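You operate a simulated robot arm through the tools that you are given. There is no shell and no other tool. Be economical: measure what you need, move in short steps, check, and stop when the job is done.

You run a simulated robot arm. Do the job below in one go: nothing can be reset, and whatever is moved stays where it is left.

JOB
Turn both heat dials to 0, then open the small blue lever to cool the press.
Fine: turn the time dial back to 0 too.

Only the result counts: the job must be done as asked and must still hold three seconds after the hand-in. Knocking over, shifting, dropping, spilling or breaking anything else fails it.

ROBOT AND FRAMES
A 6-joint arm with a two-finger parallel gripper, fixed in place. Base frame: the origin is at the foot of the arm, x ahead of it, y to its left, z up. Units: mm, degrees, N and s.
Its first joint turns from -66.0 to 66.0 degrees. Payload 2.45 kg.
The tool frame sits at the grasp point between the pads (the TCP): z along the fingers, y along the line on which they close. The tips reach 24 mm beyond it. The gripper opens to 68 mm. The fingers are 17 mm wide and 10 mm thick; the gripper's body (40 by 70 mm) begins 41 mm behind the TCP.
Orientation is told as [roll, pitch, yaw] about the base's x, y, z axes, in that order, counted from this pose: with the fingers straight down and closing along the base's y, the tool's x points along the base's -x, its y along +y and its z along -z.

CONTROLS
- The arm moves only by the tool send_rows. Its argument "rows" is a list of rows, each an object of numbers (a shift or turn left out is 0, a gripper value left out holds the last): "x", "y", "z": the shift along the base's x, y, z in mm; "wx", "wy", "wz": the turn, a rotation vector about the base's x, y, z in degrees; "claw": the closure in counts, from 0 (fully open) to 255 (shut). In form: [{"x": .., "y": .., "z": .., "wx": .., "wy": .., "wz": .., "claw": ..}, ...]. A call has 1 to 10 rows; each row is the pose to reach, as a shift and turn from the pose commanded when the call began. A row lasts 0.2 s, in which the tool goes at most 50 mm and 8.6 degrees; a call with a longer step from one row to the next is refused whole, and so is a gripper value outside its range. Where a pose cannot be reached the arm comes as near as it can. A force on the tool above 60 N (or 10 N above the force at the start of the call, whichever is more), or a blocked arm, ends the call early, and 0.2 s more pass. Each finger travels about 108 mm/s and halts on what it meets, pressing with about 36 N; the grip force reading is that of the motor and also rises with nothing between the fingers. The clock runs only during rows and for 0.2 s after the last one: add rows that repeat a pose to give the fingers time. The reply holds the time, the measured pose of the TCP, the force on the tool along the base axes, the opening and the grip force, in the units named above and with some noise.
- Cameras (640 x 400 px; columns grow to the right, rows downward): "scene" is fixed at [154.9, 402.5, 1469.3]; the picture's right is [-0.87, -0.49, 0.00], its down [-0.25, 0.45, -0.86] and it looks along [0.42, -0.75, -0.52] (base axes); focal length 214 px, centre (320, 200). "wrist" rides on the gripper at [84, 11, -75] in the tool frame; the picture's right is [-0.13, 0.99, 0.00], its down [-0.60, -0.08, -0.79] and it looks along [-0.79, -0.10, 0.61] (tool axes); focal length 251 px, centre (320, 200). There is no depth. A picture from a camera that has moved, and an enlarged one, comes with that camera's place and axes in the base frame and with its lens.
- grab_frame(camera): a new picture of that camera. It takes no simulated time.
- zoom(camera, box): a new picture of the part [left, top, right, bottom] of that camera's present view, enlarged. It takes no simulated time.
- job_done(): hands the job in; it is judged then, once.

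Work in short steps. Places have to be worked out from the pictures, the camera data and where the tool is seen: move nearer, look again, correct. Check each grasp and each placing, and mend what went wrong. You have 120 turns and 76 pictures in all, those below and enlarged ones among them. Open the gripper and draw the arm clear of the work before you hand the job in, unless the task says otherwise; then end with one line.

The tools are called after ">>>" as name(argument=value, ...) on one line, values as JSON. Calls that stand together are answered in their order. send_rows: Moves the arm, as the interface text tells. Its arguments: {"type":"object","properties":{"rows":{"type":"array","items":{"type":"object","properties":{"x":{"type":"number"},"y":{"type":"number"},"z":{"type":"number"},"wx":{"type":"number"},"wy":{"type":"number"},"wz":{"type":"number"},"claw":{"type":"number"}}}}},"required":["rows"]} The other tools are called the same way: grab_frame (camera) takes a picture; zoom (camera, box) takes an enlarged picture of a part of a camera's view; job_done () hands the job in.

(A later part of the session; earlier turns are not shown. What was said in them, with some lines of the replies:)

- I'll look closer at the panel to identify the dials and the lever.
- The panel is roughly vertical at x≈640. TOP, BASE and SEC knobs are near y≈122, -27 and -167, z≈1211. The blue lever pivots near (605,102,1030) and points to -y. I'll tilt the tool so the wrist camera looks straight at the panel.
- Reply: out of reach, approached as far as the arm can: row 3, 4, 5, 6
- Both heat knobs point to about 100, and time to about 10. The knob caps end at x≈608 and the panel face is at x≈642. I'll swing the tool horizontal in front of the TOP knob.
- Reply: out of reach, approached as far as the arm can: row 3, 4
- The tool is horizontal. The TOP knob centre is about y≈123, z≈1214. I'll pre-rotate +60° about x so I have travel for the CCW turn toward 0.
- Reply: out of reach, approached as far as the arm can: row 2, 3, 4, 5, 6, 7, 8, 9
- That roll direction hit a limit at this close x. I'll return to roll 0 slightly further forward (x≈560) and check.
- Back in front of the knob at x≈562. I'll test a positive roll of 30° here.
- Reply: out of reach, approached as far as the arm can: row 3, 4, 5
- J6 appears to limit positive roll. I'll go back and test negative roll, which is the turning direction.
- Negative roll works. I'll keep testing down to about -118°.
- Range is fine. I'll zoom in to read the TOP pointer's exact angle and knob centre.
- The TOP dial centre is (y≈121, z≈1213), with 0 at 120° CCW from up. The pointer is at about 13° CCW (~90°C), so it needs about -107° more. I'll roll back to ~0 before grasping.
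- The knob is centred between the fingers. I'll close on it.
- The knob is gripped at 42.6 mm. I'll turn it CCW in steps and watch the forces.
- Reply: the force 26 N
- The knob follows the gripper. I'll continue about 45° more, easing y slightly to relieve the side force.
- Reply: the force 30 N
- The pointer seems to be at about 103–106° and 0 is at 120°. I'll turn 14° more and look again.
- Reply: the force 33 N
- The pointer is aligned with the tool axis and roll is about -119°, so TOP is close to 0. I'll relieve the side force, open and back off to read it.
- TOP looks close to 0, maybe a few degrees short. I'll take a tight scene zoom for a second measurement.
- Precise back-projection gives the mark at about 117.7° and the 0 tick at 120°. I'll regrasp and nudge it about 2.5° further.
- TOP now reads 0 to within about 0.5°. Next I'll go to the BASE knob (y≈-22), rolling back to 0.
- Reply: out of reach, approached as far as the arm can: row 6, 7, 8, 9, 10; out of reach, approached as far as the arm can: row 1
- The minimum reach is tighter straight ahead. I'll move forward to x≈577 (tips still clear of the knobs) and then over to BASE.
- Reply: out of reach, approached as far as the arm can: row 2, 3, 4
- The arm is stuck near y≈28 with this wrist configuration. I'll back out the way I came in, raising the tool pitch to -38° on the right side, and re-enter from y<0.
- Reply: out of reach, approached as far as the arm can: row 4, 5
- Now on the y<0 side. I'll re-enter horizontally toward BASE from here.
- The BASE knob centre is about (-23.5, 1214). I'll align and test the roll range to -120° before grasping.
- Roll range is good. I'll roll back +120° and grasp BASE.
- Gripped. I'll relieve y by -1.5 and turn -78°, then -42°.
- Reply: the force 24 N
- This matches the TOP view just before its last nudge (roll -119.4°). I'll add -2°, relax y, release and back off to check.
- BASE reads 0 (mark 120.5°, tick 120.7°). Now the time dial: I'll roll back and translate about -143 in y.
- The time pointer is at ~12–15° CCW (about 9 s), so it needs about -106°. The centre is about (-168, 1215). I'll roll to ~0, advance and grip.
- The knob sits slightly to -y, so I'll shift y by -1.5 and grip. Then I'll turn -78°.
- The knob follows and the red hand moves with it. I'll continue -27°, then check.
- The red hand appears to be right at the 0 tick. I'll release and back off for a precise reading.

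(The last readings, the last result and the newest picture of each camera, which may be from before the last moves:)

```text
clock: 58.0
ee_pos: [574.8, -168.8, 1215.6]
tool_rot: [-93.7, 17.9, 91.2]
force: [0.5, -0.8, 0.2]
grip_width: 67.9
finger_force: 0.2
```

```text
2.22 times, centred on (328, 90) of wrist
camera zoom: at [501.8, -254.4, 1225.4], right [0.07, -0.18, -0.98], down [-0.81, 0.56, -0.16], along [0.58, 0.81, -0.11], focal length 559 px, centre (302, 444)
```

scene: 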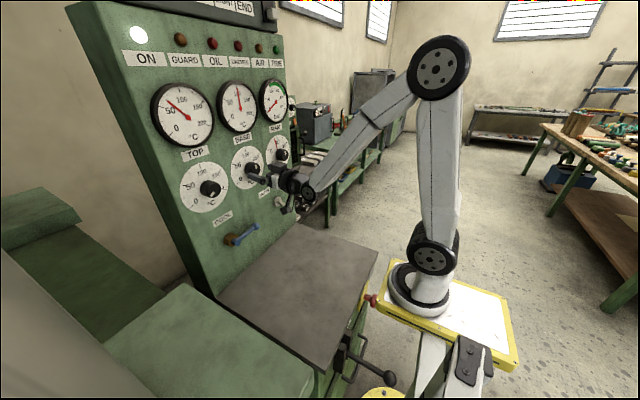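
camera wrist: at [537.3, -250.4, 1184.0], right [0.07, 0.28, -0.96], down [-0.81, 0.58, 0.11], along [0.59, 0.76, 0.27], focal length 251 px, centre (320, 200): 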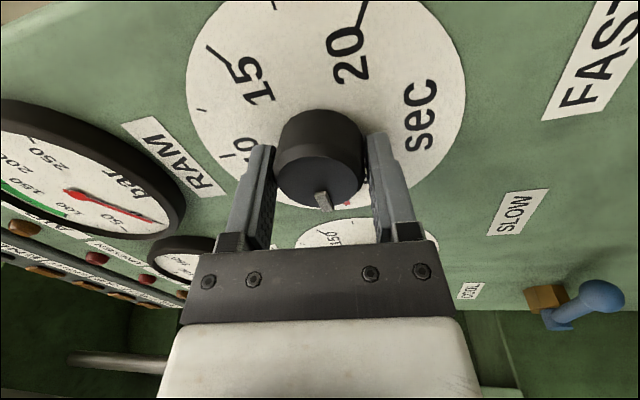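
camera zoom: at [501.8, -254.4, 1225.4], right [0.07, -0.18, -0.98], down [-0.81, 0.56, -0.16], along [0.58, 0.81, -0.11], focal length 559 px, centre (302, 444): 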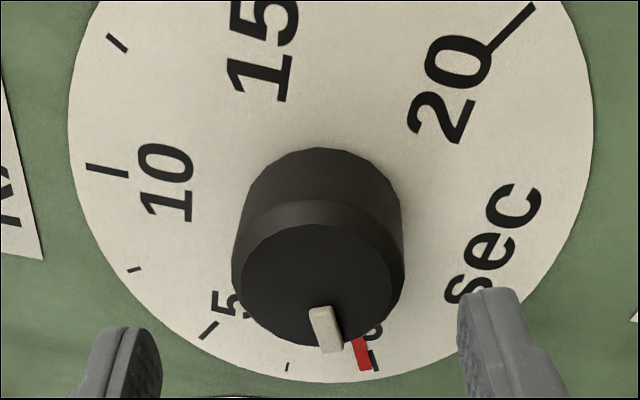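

The mark and red hand read ~115° against the 120° zero tick. I'll regrasp and nudge -5°.

>>> send_rows(rows=[{"x": 18}, {"x": 36}, {"x": 36, "claw": 255}, {"x": 36, "claw": 255}, {"x": 36, "wx": -2.5}, {"x": 36, "wx": -5}, {"x": 36, "wx": -5}, {"x": 36, "wx": -5, "claw": 0}, {"x": 20, "wx": -5}, {"x": 0, "wx": -5}])

>>> zoom(camera="wrist", box=[280, 90, 376, 180])

```text
clock: 60.2
ee_pos: [574.5, -167.6, 1214.8]
tool_rot: [-93.9, 23.0, 91.3]
force: [0.1, 0.1, 0.2]
grip_width: 67.9
finger_force: 0.1
```

```text
4.44 times, centred on (328, 135) of wrist
camera zoom: at [501.1, -252.8, 1232.5], right [0.07, -0.27, -0.96], down [-0.81, 0.55, -0.21], along [0.58, 0.79, -0.18], focal length 1118 px, centre (284, 489)
```

zoom: 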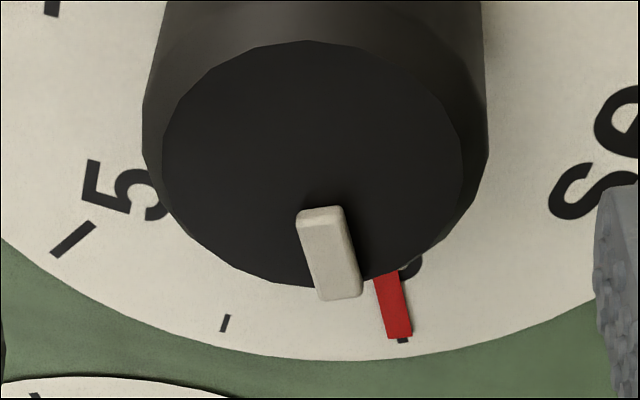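

Time now reads 0 (the red hand covers the tick). Next I'll look at the blue lever.

>>> zoom(camera="scene", box=[200, 205, 296, 265])

>>> grab_frame(camera="scene")

```text
6.67 times, centred on (248, 235) of scene
camera zoom: at [154.9, 402.5, 1469.3], right [-0.87, -0.49, 0.0], down [-0.25, 0.45, -0.86], along [0.42, -0.75, -0.52], focal length 1430 px, centre (800, -33)
```

zoom: 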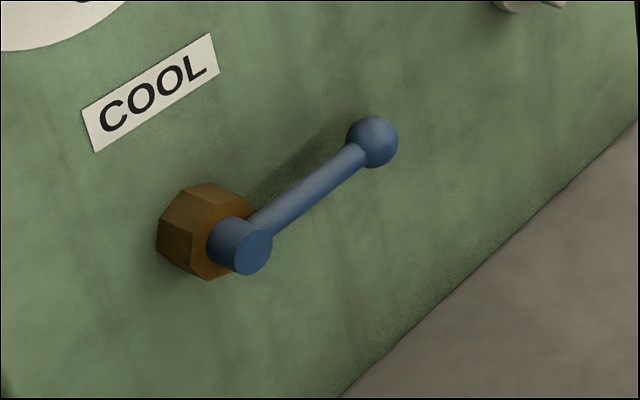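

```text
33 pictures are left
```

scene: 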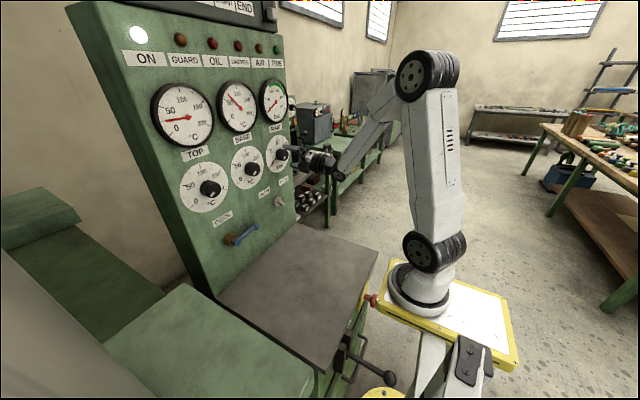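

Plan: with closed fingers, push the lever upward (CCW, the usual open direction) from below along its arc. First I'll see whether the current wrist configuration can reach y≈37.

>>> send_rows(rows=[{"x": 0, "y": 35, "wx": 3, "claw": 255}, {"x": 0, "y": 70, "wx": 6, "claw": 255}, {"x": 0, "y": 105, "wx": 9}, {"x": 0, "y": 140, "wx": 12}, {"x": 0, "y": 175, "wx": 15, "z": -20}, {"x": 0, "y": 205, "wx": 18, "z": -50}, {"x": 0, "y": 205, "wx": 20, "z": -90}, {"x": 0, "y": 205, "wx": 20, "z": -90}])

```text
clock: 62.0
ee_pos: [576.9, 36.1, 1124.6]
tool_rot: [-94.1, 2.9, 91.2]
force: [0.3, 0.6, 0.3]
grip_width: 0.0
finger_force: 24.0
```

It reached (577,36,1125) with roll -93° and no limit. I'll look at the lever from here.

>>> grab_frame(camera="wrist")

>>> grab_frame(camera="scene")

```text
32 pictures are left
camera wrist: at [503.6, -48.7, 1111.9], right [0.07, 0.08, -0.99], down [-0.81, 0.59, -0.01], along [0.58, 0.8, 0.11], focal length 251 px, centre (320, 200)
```

wrist: 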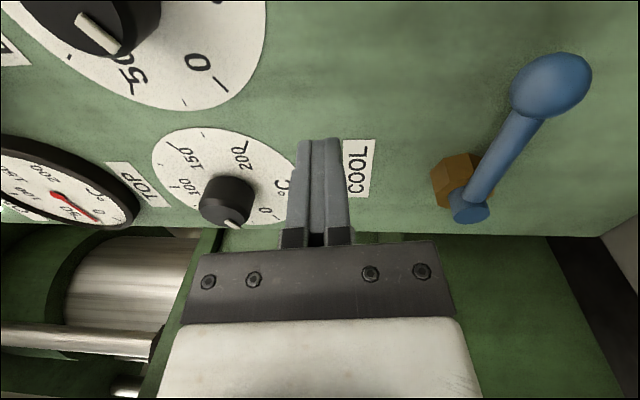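

```text
31 pictures are left
```

scene: 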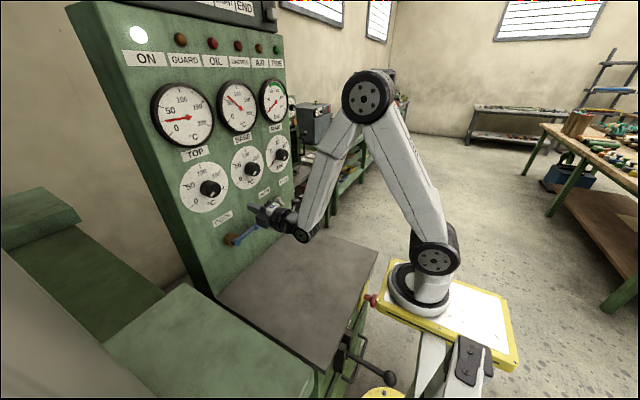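

The ball is at about (612,15,1025) and the hub at about (604,102,1029). I'll retract slightly, descend below the bar at y≈45, and then advance.

>>> send_rows(rows=[{"x": -15, "y": 4, "z": -5}, {"x": -15, "y": 9, "z": -40}, {"x": -15, "y": 9, "z": -80}, {"x": -15, "y": 9, "z": -122}, {"x": -15, "y": 9, "z": -122}])

>>> grab_frame(camera="wrist")

>>> zoom(camera="scene", box=[200, 190, 328, 270])

```text
clock: 63.2
ee_pos: [558.6, 46.5, 1005.0]
tool_rot: [-94.3, 3.0, 91.2]
force: [0.4, -0.6, -0.3]
grip_width: 0.0
finger_force: 23.7
```

```text
30 pictures are left
camera wrist: at [487.5, -40.4, 991.2], right [0.07, 0.08, -0.99], down [-0.81, 0.59, -0.01], along [0.58, 0.81, 0.11], focal length 251 px, centre (320, 200)
```

wrist: 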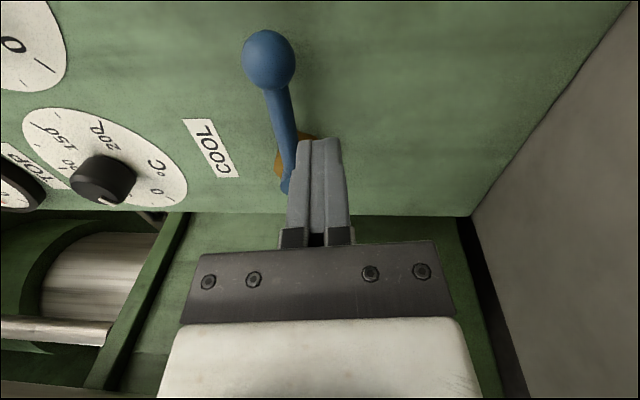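

```text
5.00 times, centred on (264, 230) of scene
camera zoom: at [154.9, 402.5, 1469.3], right [-0.87, -0.49, 0.0], down [-0.25, 0.45, -0.86], along [0.42, -0.75, -0.52], focal length 1072 px, centre (600, 50)
```

zoom: 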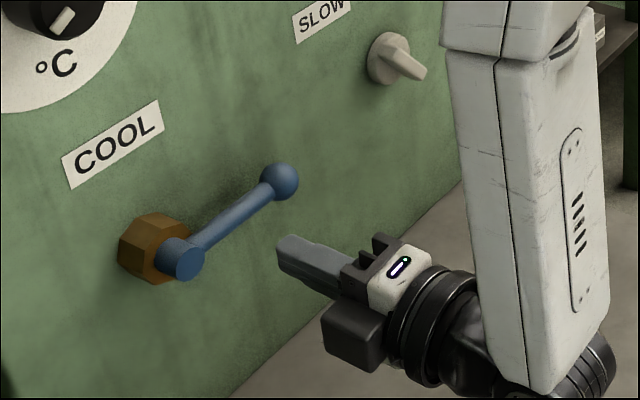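

The fingers are below the bar as planned (bar z≈1029, finger top ≈1015). I'll advance under it.

>>> send_rows(rows=[{"x": 15}, {"x": 30}, {"x": 42}, {"x": 42}])

>>> grab_frame(camera="wrist")

```text
clock: 64.2
ee_pos: [601.9, 45.2, 1003.0]
tool_rot: [-94.1, 2.8, 91.2]
force: [-0.2, -0.1, 0.1]
grip_width: 0.2
finger_force: 23.5
```

```text
28 pictures are left
camera wrist: at [529.0, -40.6, 990.8], right [0.07, 0.08, -0.99], down [-0.81, 0.59, -0.01], along [0.58, 0.81, 0.11], focal length 251 px, centre (320, 200)
```

wrist: 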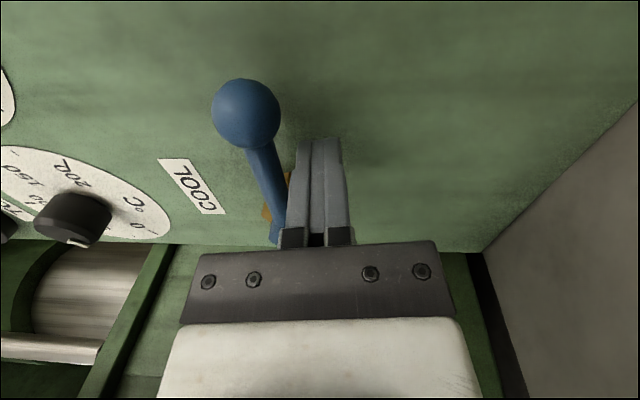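

In position. I'll push up gently about 35 mm and check for movement.

>>> send_rows(rows=[{"z": 6}, {"z": 12}, {"z": 18, "y": -0.5}, {"z": 24, "y": -1}, {"z": 30, "y": -1}, {"z": 36, "y": -1}, {"z": 36, "y": -1}])

>>> grab_frame(camera="wrist")

```text
clock: 65.2
ee_pos: [597.4, 45.8, 1012.2]
tool_rot: [-91.9, 3.0, 91.5]
force: [9.4, 0.9, -13.9]
grip_width: 0.0
finger_force: 23.2
stopped in row 4: the force on the tool passed its limit (the readings are from after the stop); the commanded pose is now the measured one
```

```text
27 pictures are left
camera wrist: at [526.5, -40.9, 1003.8], right [0.03, 0.08, -1.0], down [-0.81, 0.59, 0.02], along [0.58, 0.81, 0.08], focal length 251 px, centre (320, 200)
```

wrist: 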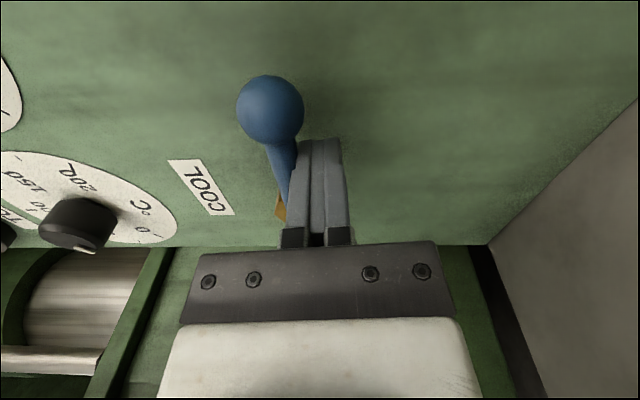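

The lever did not move up and the force hit the limit, so that side is the stop. It must open downward. I'll back out and come in above the bar.

>>> send_rows(rows=[{"z": -6}, {"x": -20, "z": -6}, {"x": -37, "z": -6}, {"x": -37, "z": 20}, {"x": -37, "z": 43}, {"x": -37, "z": 43}, {"x": -15, "z": 43}, {"x": 5, "z": 43}, {"x": 5, "z": 43}])

>>> grab_frame(camera="wrist")

```text
clock: 67.2
ee_pos: [604.3, 43.7, 1058.2]
tool_rot: [-92.3, 3.0, 91.3]
force: [0.0, -0.2, 0.2]
grip_width: 0.0
finger_force: 23.4
```

```text
26 pictures are left
camera wrist: at [531.6, -41.0, 1047.9], right [0.04, 0.08, -1.0], down [-0.81, 0.59, 0.01], along [0.58, 0.81, 0.09], focal length 251 px, centre (320, 200)
```

wrist: 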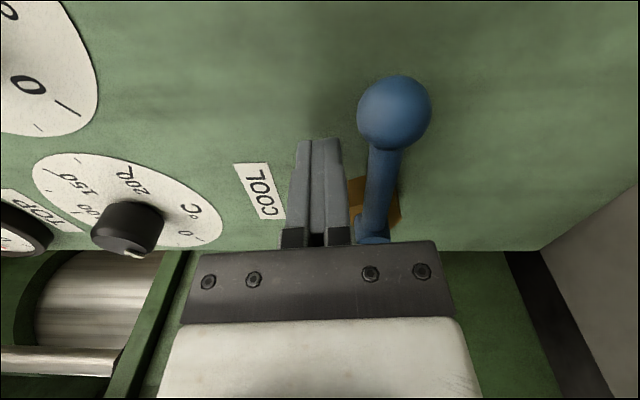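

The fingers are above the bar. I'll push down in small steps.

>>> send_rows(rows=[{"z": -6}, {"z": -12}, {"z": -18}, {"z": -24}, {"z": -30}, {"z": -36}, {"z": -42}, {"z": -42}])

>>> grab_frame(camera="wrist")

```text
clock: 69.0
ee_pos: [603.7, 45.0, 1016.0]
tool_rot: [-92.3, 3.1, 91.4]
force: [-0.4, 0.5, 0.5]
grip_width: 0.0
finger_force: 23.9
```

```text
25 pictures are left
camera wrist: at [531.0, -41.0, 1006.1], right [0.04, 0.08, -1.0], down [-0.81, 0.59, 0.02], along [0.58, 0.81, 0.09], focal length 251 px, centre (320, 200)
```

wrist: 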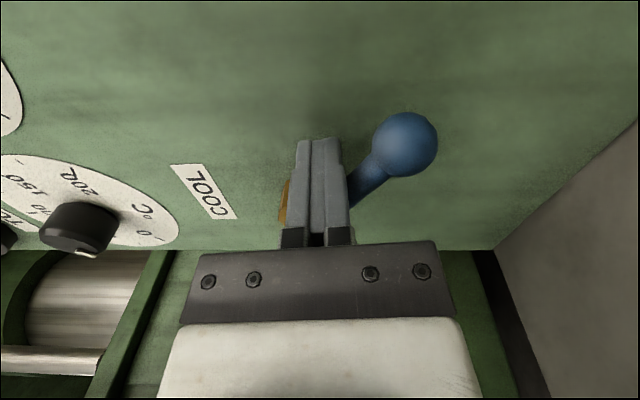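

The lever moves downward easily. I'll follow the arc to about 60° and then toward 90°.

>>> send_rows(rows=[{"y": 3, "z": -10}, {"y": 8, "z": -20}, {"y": 14, "z": -28}, {"y": 20, "z": -34}, {"y": 26, "z": -38}, {"y": 32, "z": -41}, {"y": 37, "z": -43}, {"y": 37, "z": -43}])

>>> grab_frame(camera="wrist")

>>> zoom(camera="scene", box=[200, 190, 328, 270])

```text
clock: 70.8
ee_pos: [604.0, 82.6, 974.8]
tool_rot: [-92.3, 3.0, 91.3]
force: [-1.4, -0.4, -0.4]
grip_width: 0.0
finger_force: 22.7
```

```text
24 pictures are left
camera wrist: at [531.6, -3.7, 963.5], right [0.04, 0.08, -1.0], down [-0.81, 0.59, 0.02], along [0.58, 0.81, 0.09], focal length 251 px, centre (320, 200)
```

wrist: 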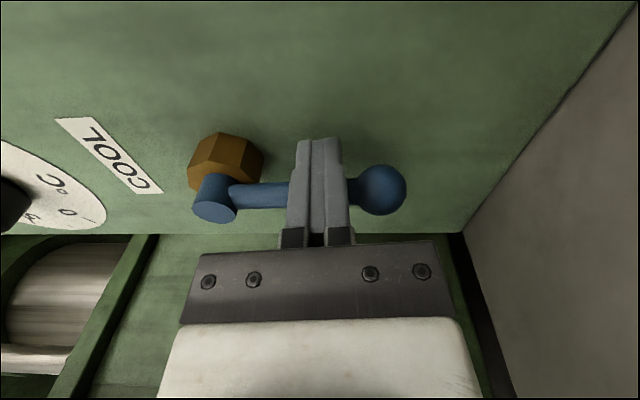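

```text
5.00 times, centred on (264, 230) of scene
camera zoom: at [154.8, 402.5, 1469.3], right [-0.87, -0.49, 0.0], down [-0.25, 0.45, -0.86], along [0.42, -0.75, -0.52], focal length 1072 px, centre (600, 50)
```

zoom: 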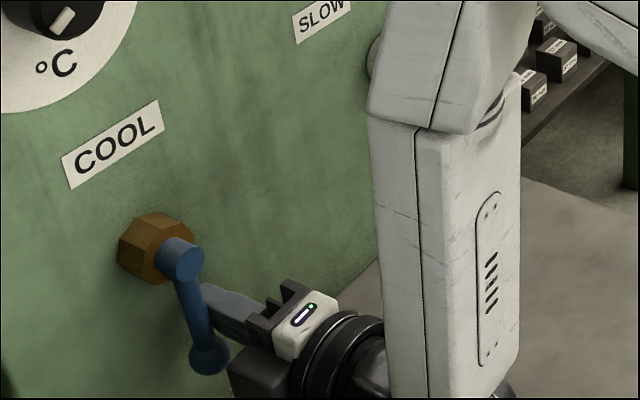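

The lever is within a degree or two of straight down. I'll push gently a little further to meet the open stop.

>>> send_rows(rows=[{"y": 1.5}, {"y": 3}, {"y": 4.5}, {"y": 6}, {"y": 6}])

>>> grab_frame(camera="wrist")

```text
clock: 72.0
ee_pos: [603.9, 83.6, 973.3]
tool_rot: [-92.3, 2.9, 91.0]
force: [0.9, -25.9, 1.3]
grip_width: 0.0
finger_force: 23.6
```

```text
22 pictures are left
camera wrist: at [530.7, -0.2, 963.2], right [0.04, 0.08, -1.0], down [-0.81, 0.59, 0.02], along [0.59, 0.8, 0.09], focal length 251 px, centre (320, 200)
```

wrist: 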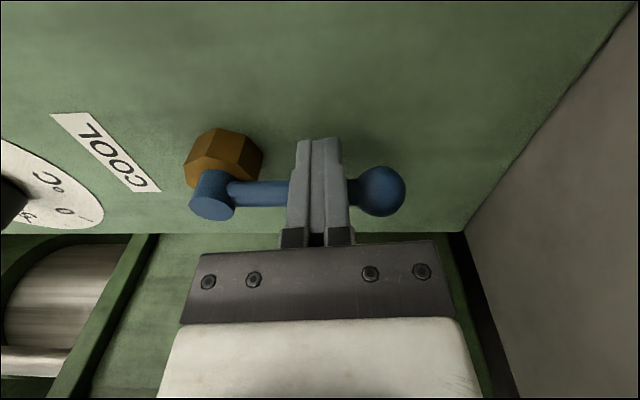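

The open stop is reached (about 26 N of reaction). I'll move off the lever, retract, open the gripper and clear the panel.

>>> send_rows(rows=[{"y": -10}, {"x": -15, "y": -20}, {"x": -40, "y": -25}, {"x": -42, "y": -30, "z": 20}, {"x": -42, "y": -45, "z": 60}, {"x": -40, "y": -65, "z": 100, "claw": 0}, {"x": -40, "y": -85, "z": 140, "claw": 0}, {"x": -40, "y": -85, "z": 140}])

>>> grab_frame(camera="scene")

```text
clock: 73.8
ee_pos: [562.5, 2.9, 1114.0]
tool_rot: [-92.3, 2.9, 91.4]
force: [-0.9, -0.4, 0.0]
grip_width: 67.9
finger_force: 0.1
```

```text
21 pictures are left
```

scene: 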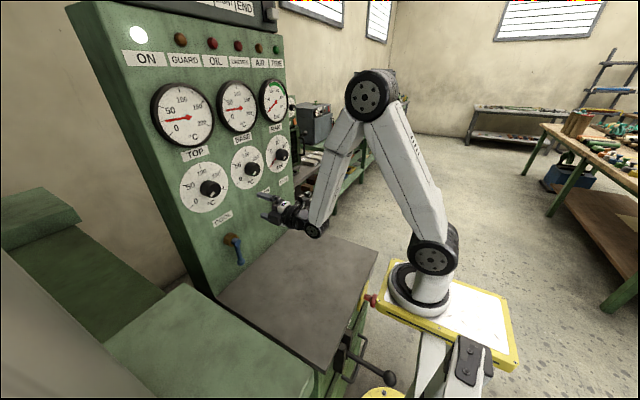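

Lever is down and open. I'll roll back and draw the arm well away from the panel, then verify everything.

>>> send_rows(rows=[{"y": -5, "z": 15, "wx": 8.5}, {"y": -10, "z": 30, "wx": 17}, {"y": -15, "z": 45, "wx": 25.5}, {"y": -20, "z": 60, "wx": 34}, {"y": -25, "z": 75, "wx": 42.5}, {"y": -30, "z": 90, "wx": 51}, {"y": -35, "z": 105, "wx": 59.5}, {"y": -40, "z": 120, "wx": 68}, {"y": -45, "z": 130, "wx": 76.5}, {"y": -50, "z": 140, "wx": 85}])

>>> send_rows(rows=[{"x": -8, "y": -5, "z": 10, "wy": 7.5}, {"x": -20, "y": -10, "z": 20, "wy": 15}, {"x": -30, "y": -15, "z": 35, "wy": 22.5}, {"x": -45, "y": -20, "z": 55, "wy": 30}, {"x": -60, "y": -25, "z": 75, "wy": 37.5}, {"x": -75, "y": -30, "z": 95, "wy": 45}, {"x": -85, "y": -35, "z": 115, "wy": 52}, {"x": -95, "y": -40, "z": 130, "wy": 52}, {"x": -95, "y": -40, "z": 130, "wy": 52}])

>>> grab_frame(camera="wrist")

>>> zoom(camera="scene", box=[160, 110, 320, 270])

```text
clock: 76.0
ee_pos: [563.9, -47.6, 1255.1]
tool_rot: [-102.6, -82.0, 100.4]
force: [0.0, 0.6, 0.3]
grip_width: 67.8
finger_force: 0.1
```

```text
clock: 78.0
ee_pos: [475.3, -109.8, 1383.1]
tool_rot: [-8.1, -39.4, 10.4]
force: [0.5, 0.4, 0.4]
grip_width: 68.0
finger_force: 0.0
out of reach, approached as far as the arm can: row 3, 4, 5, 6, 7, 8, 9
```

```text
20 pictures are left
camera wrist: at [361.1, -108.2, 1384.7], right [0.01, 1.0, -0.03], down [-0.04, 0.03, 1.0], along [1.0, -0.01, 0.04], focal length 251 px, centre (320, 200)
```

wrist: 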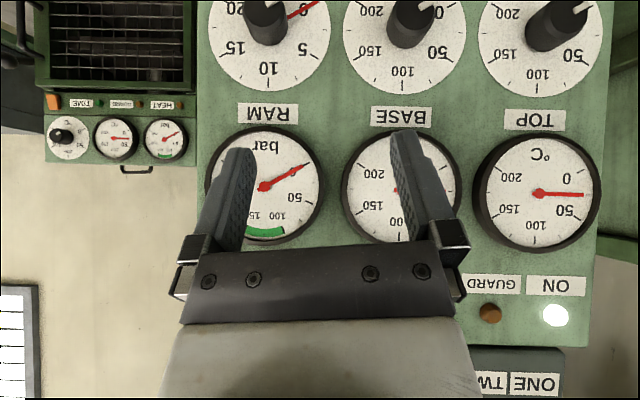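

```text
2.50 times, centred on (240, 190) of scene
camera zoom: at [154.9, 402.5, 1469.3], right [-0.87, -0.49, 0.0], down [-0.25, 0.45, -0.86], along [0.42, -0.75, -0.52], focal length 536 px, centre (520, 225)
```

zoom: 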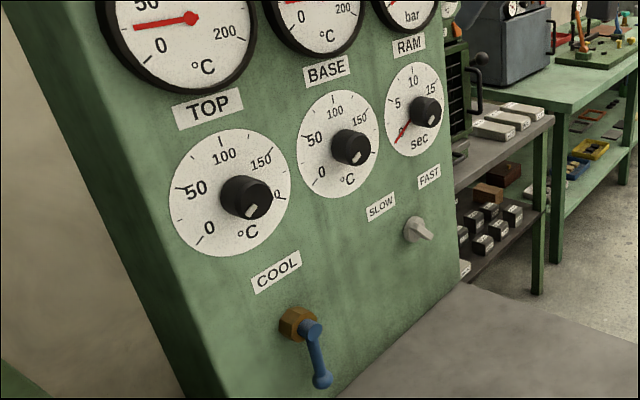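

All three dials point to 0, the cool lever is down against its open stop, and the arm is clear with the gripper open. Handing in.

>>> job_done()

```text
The job is handed in.
```

Both heat dials (TOP and BASE) and the time dial are set to 0, and the blue COOL lever is open, turned down to its stop. I first tried the lever upward, but it was blocked and did not move.
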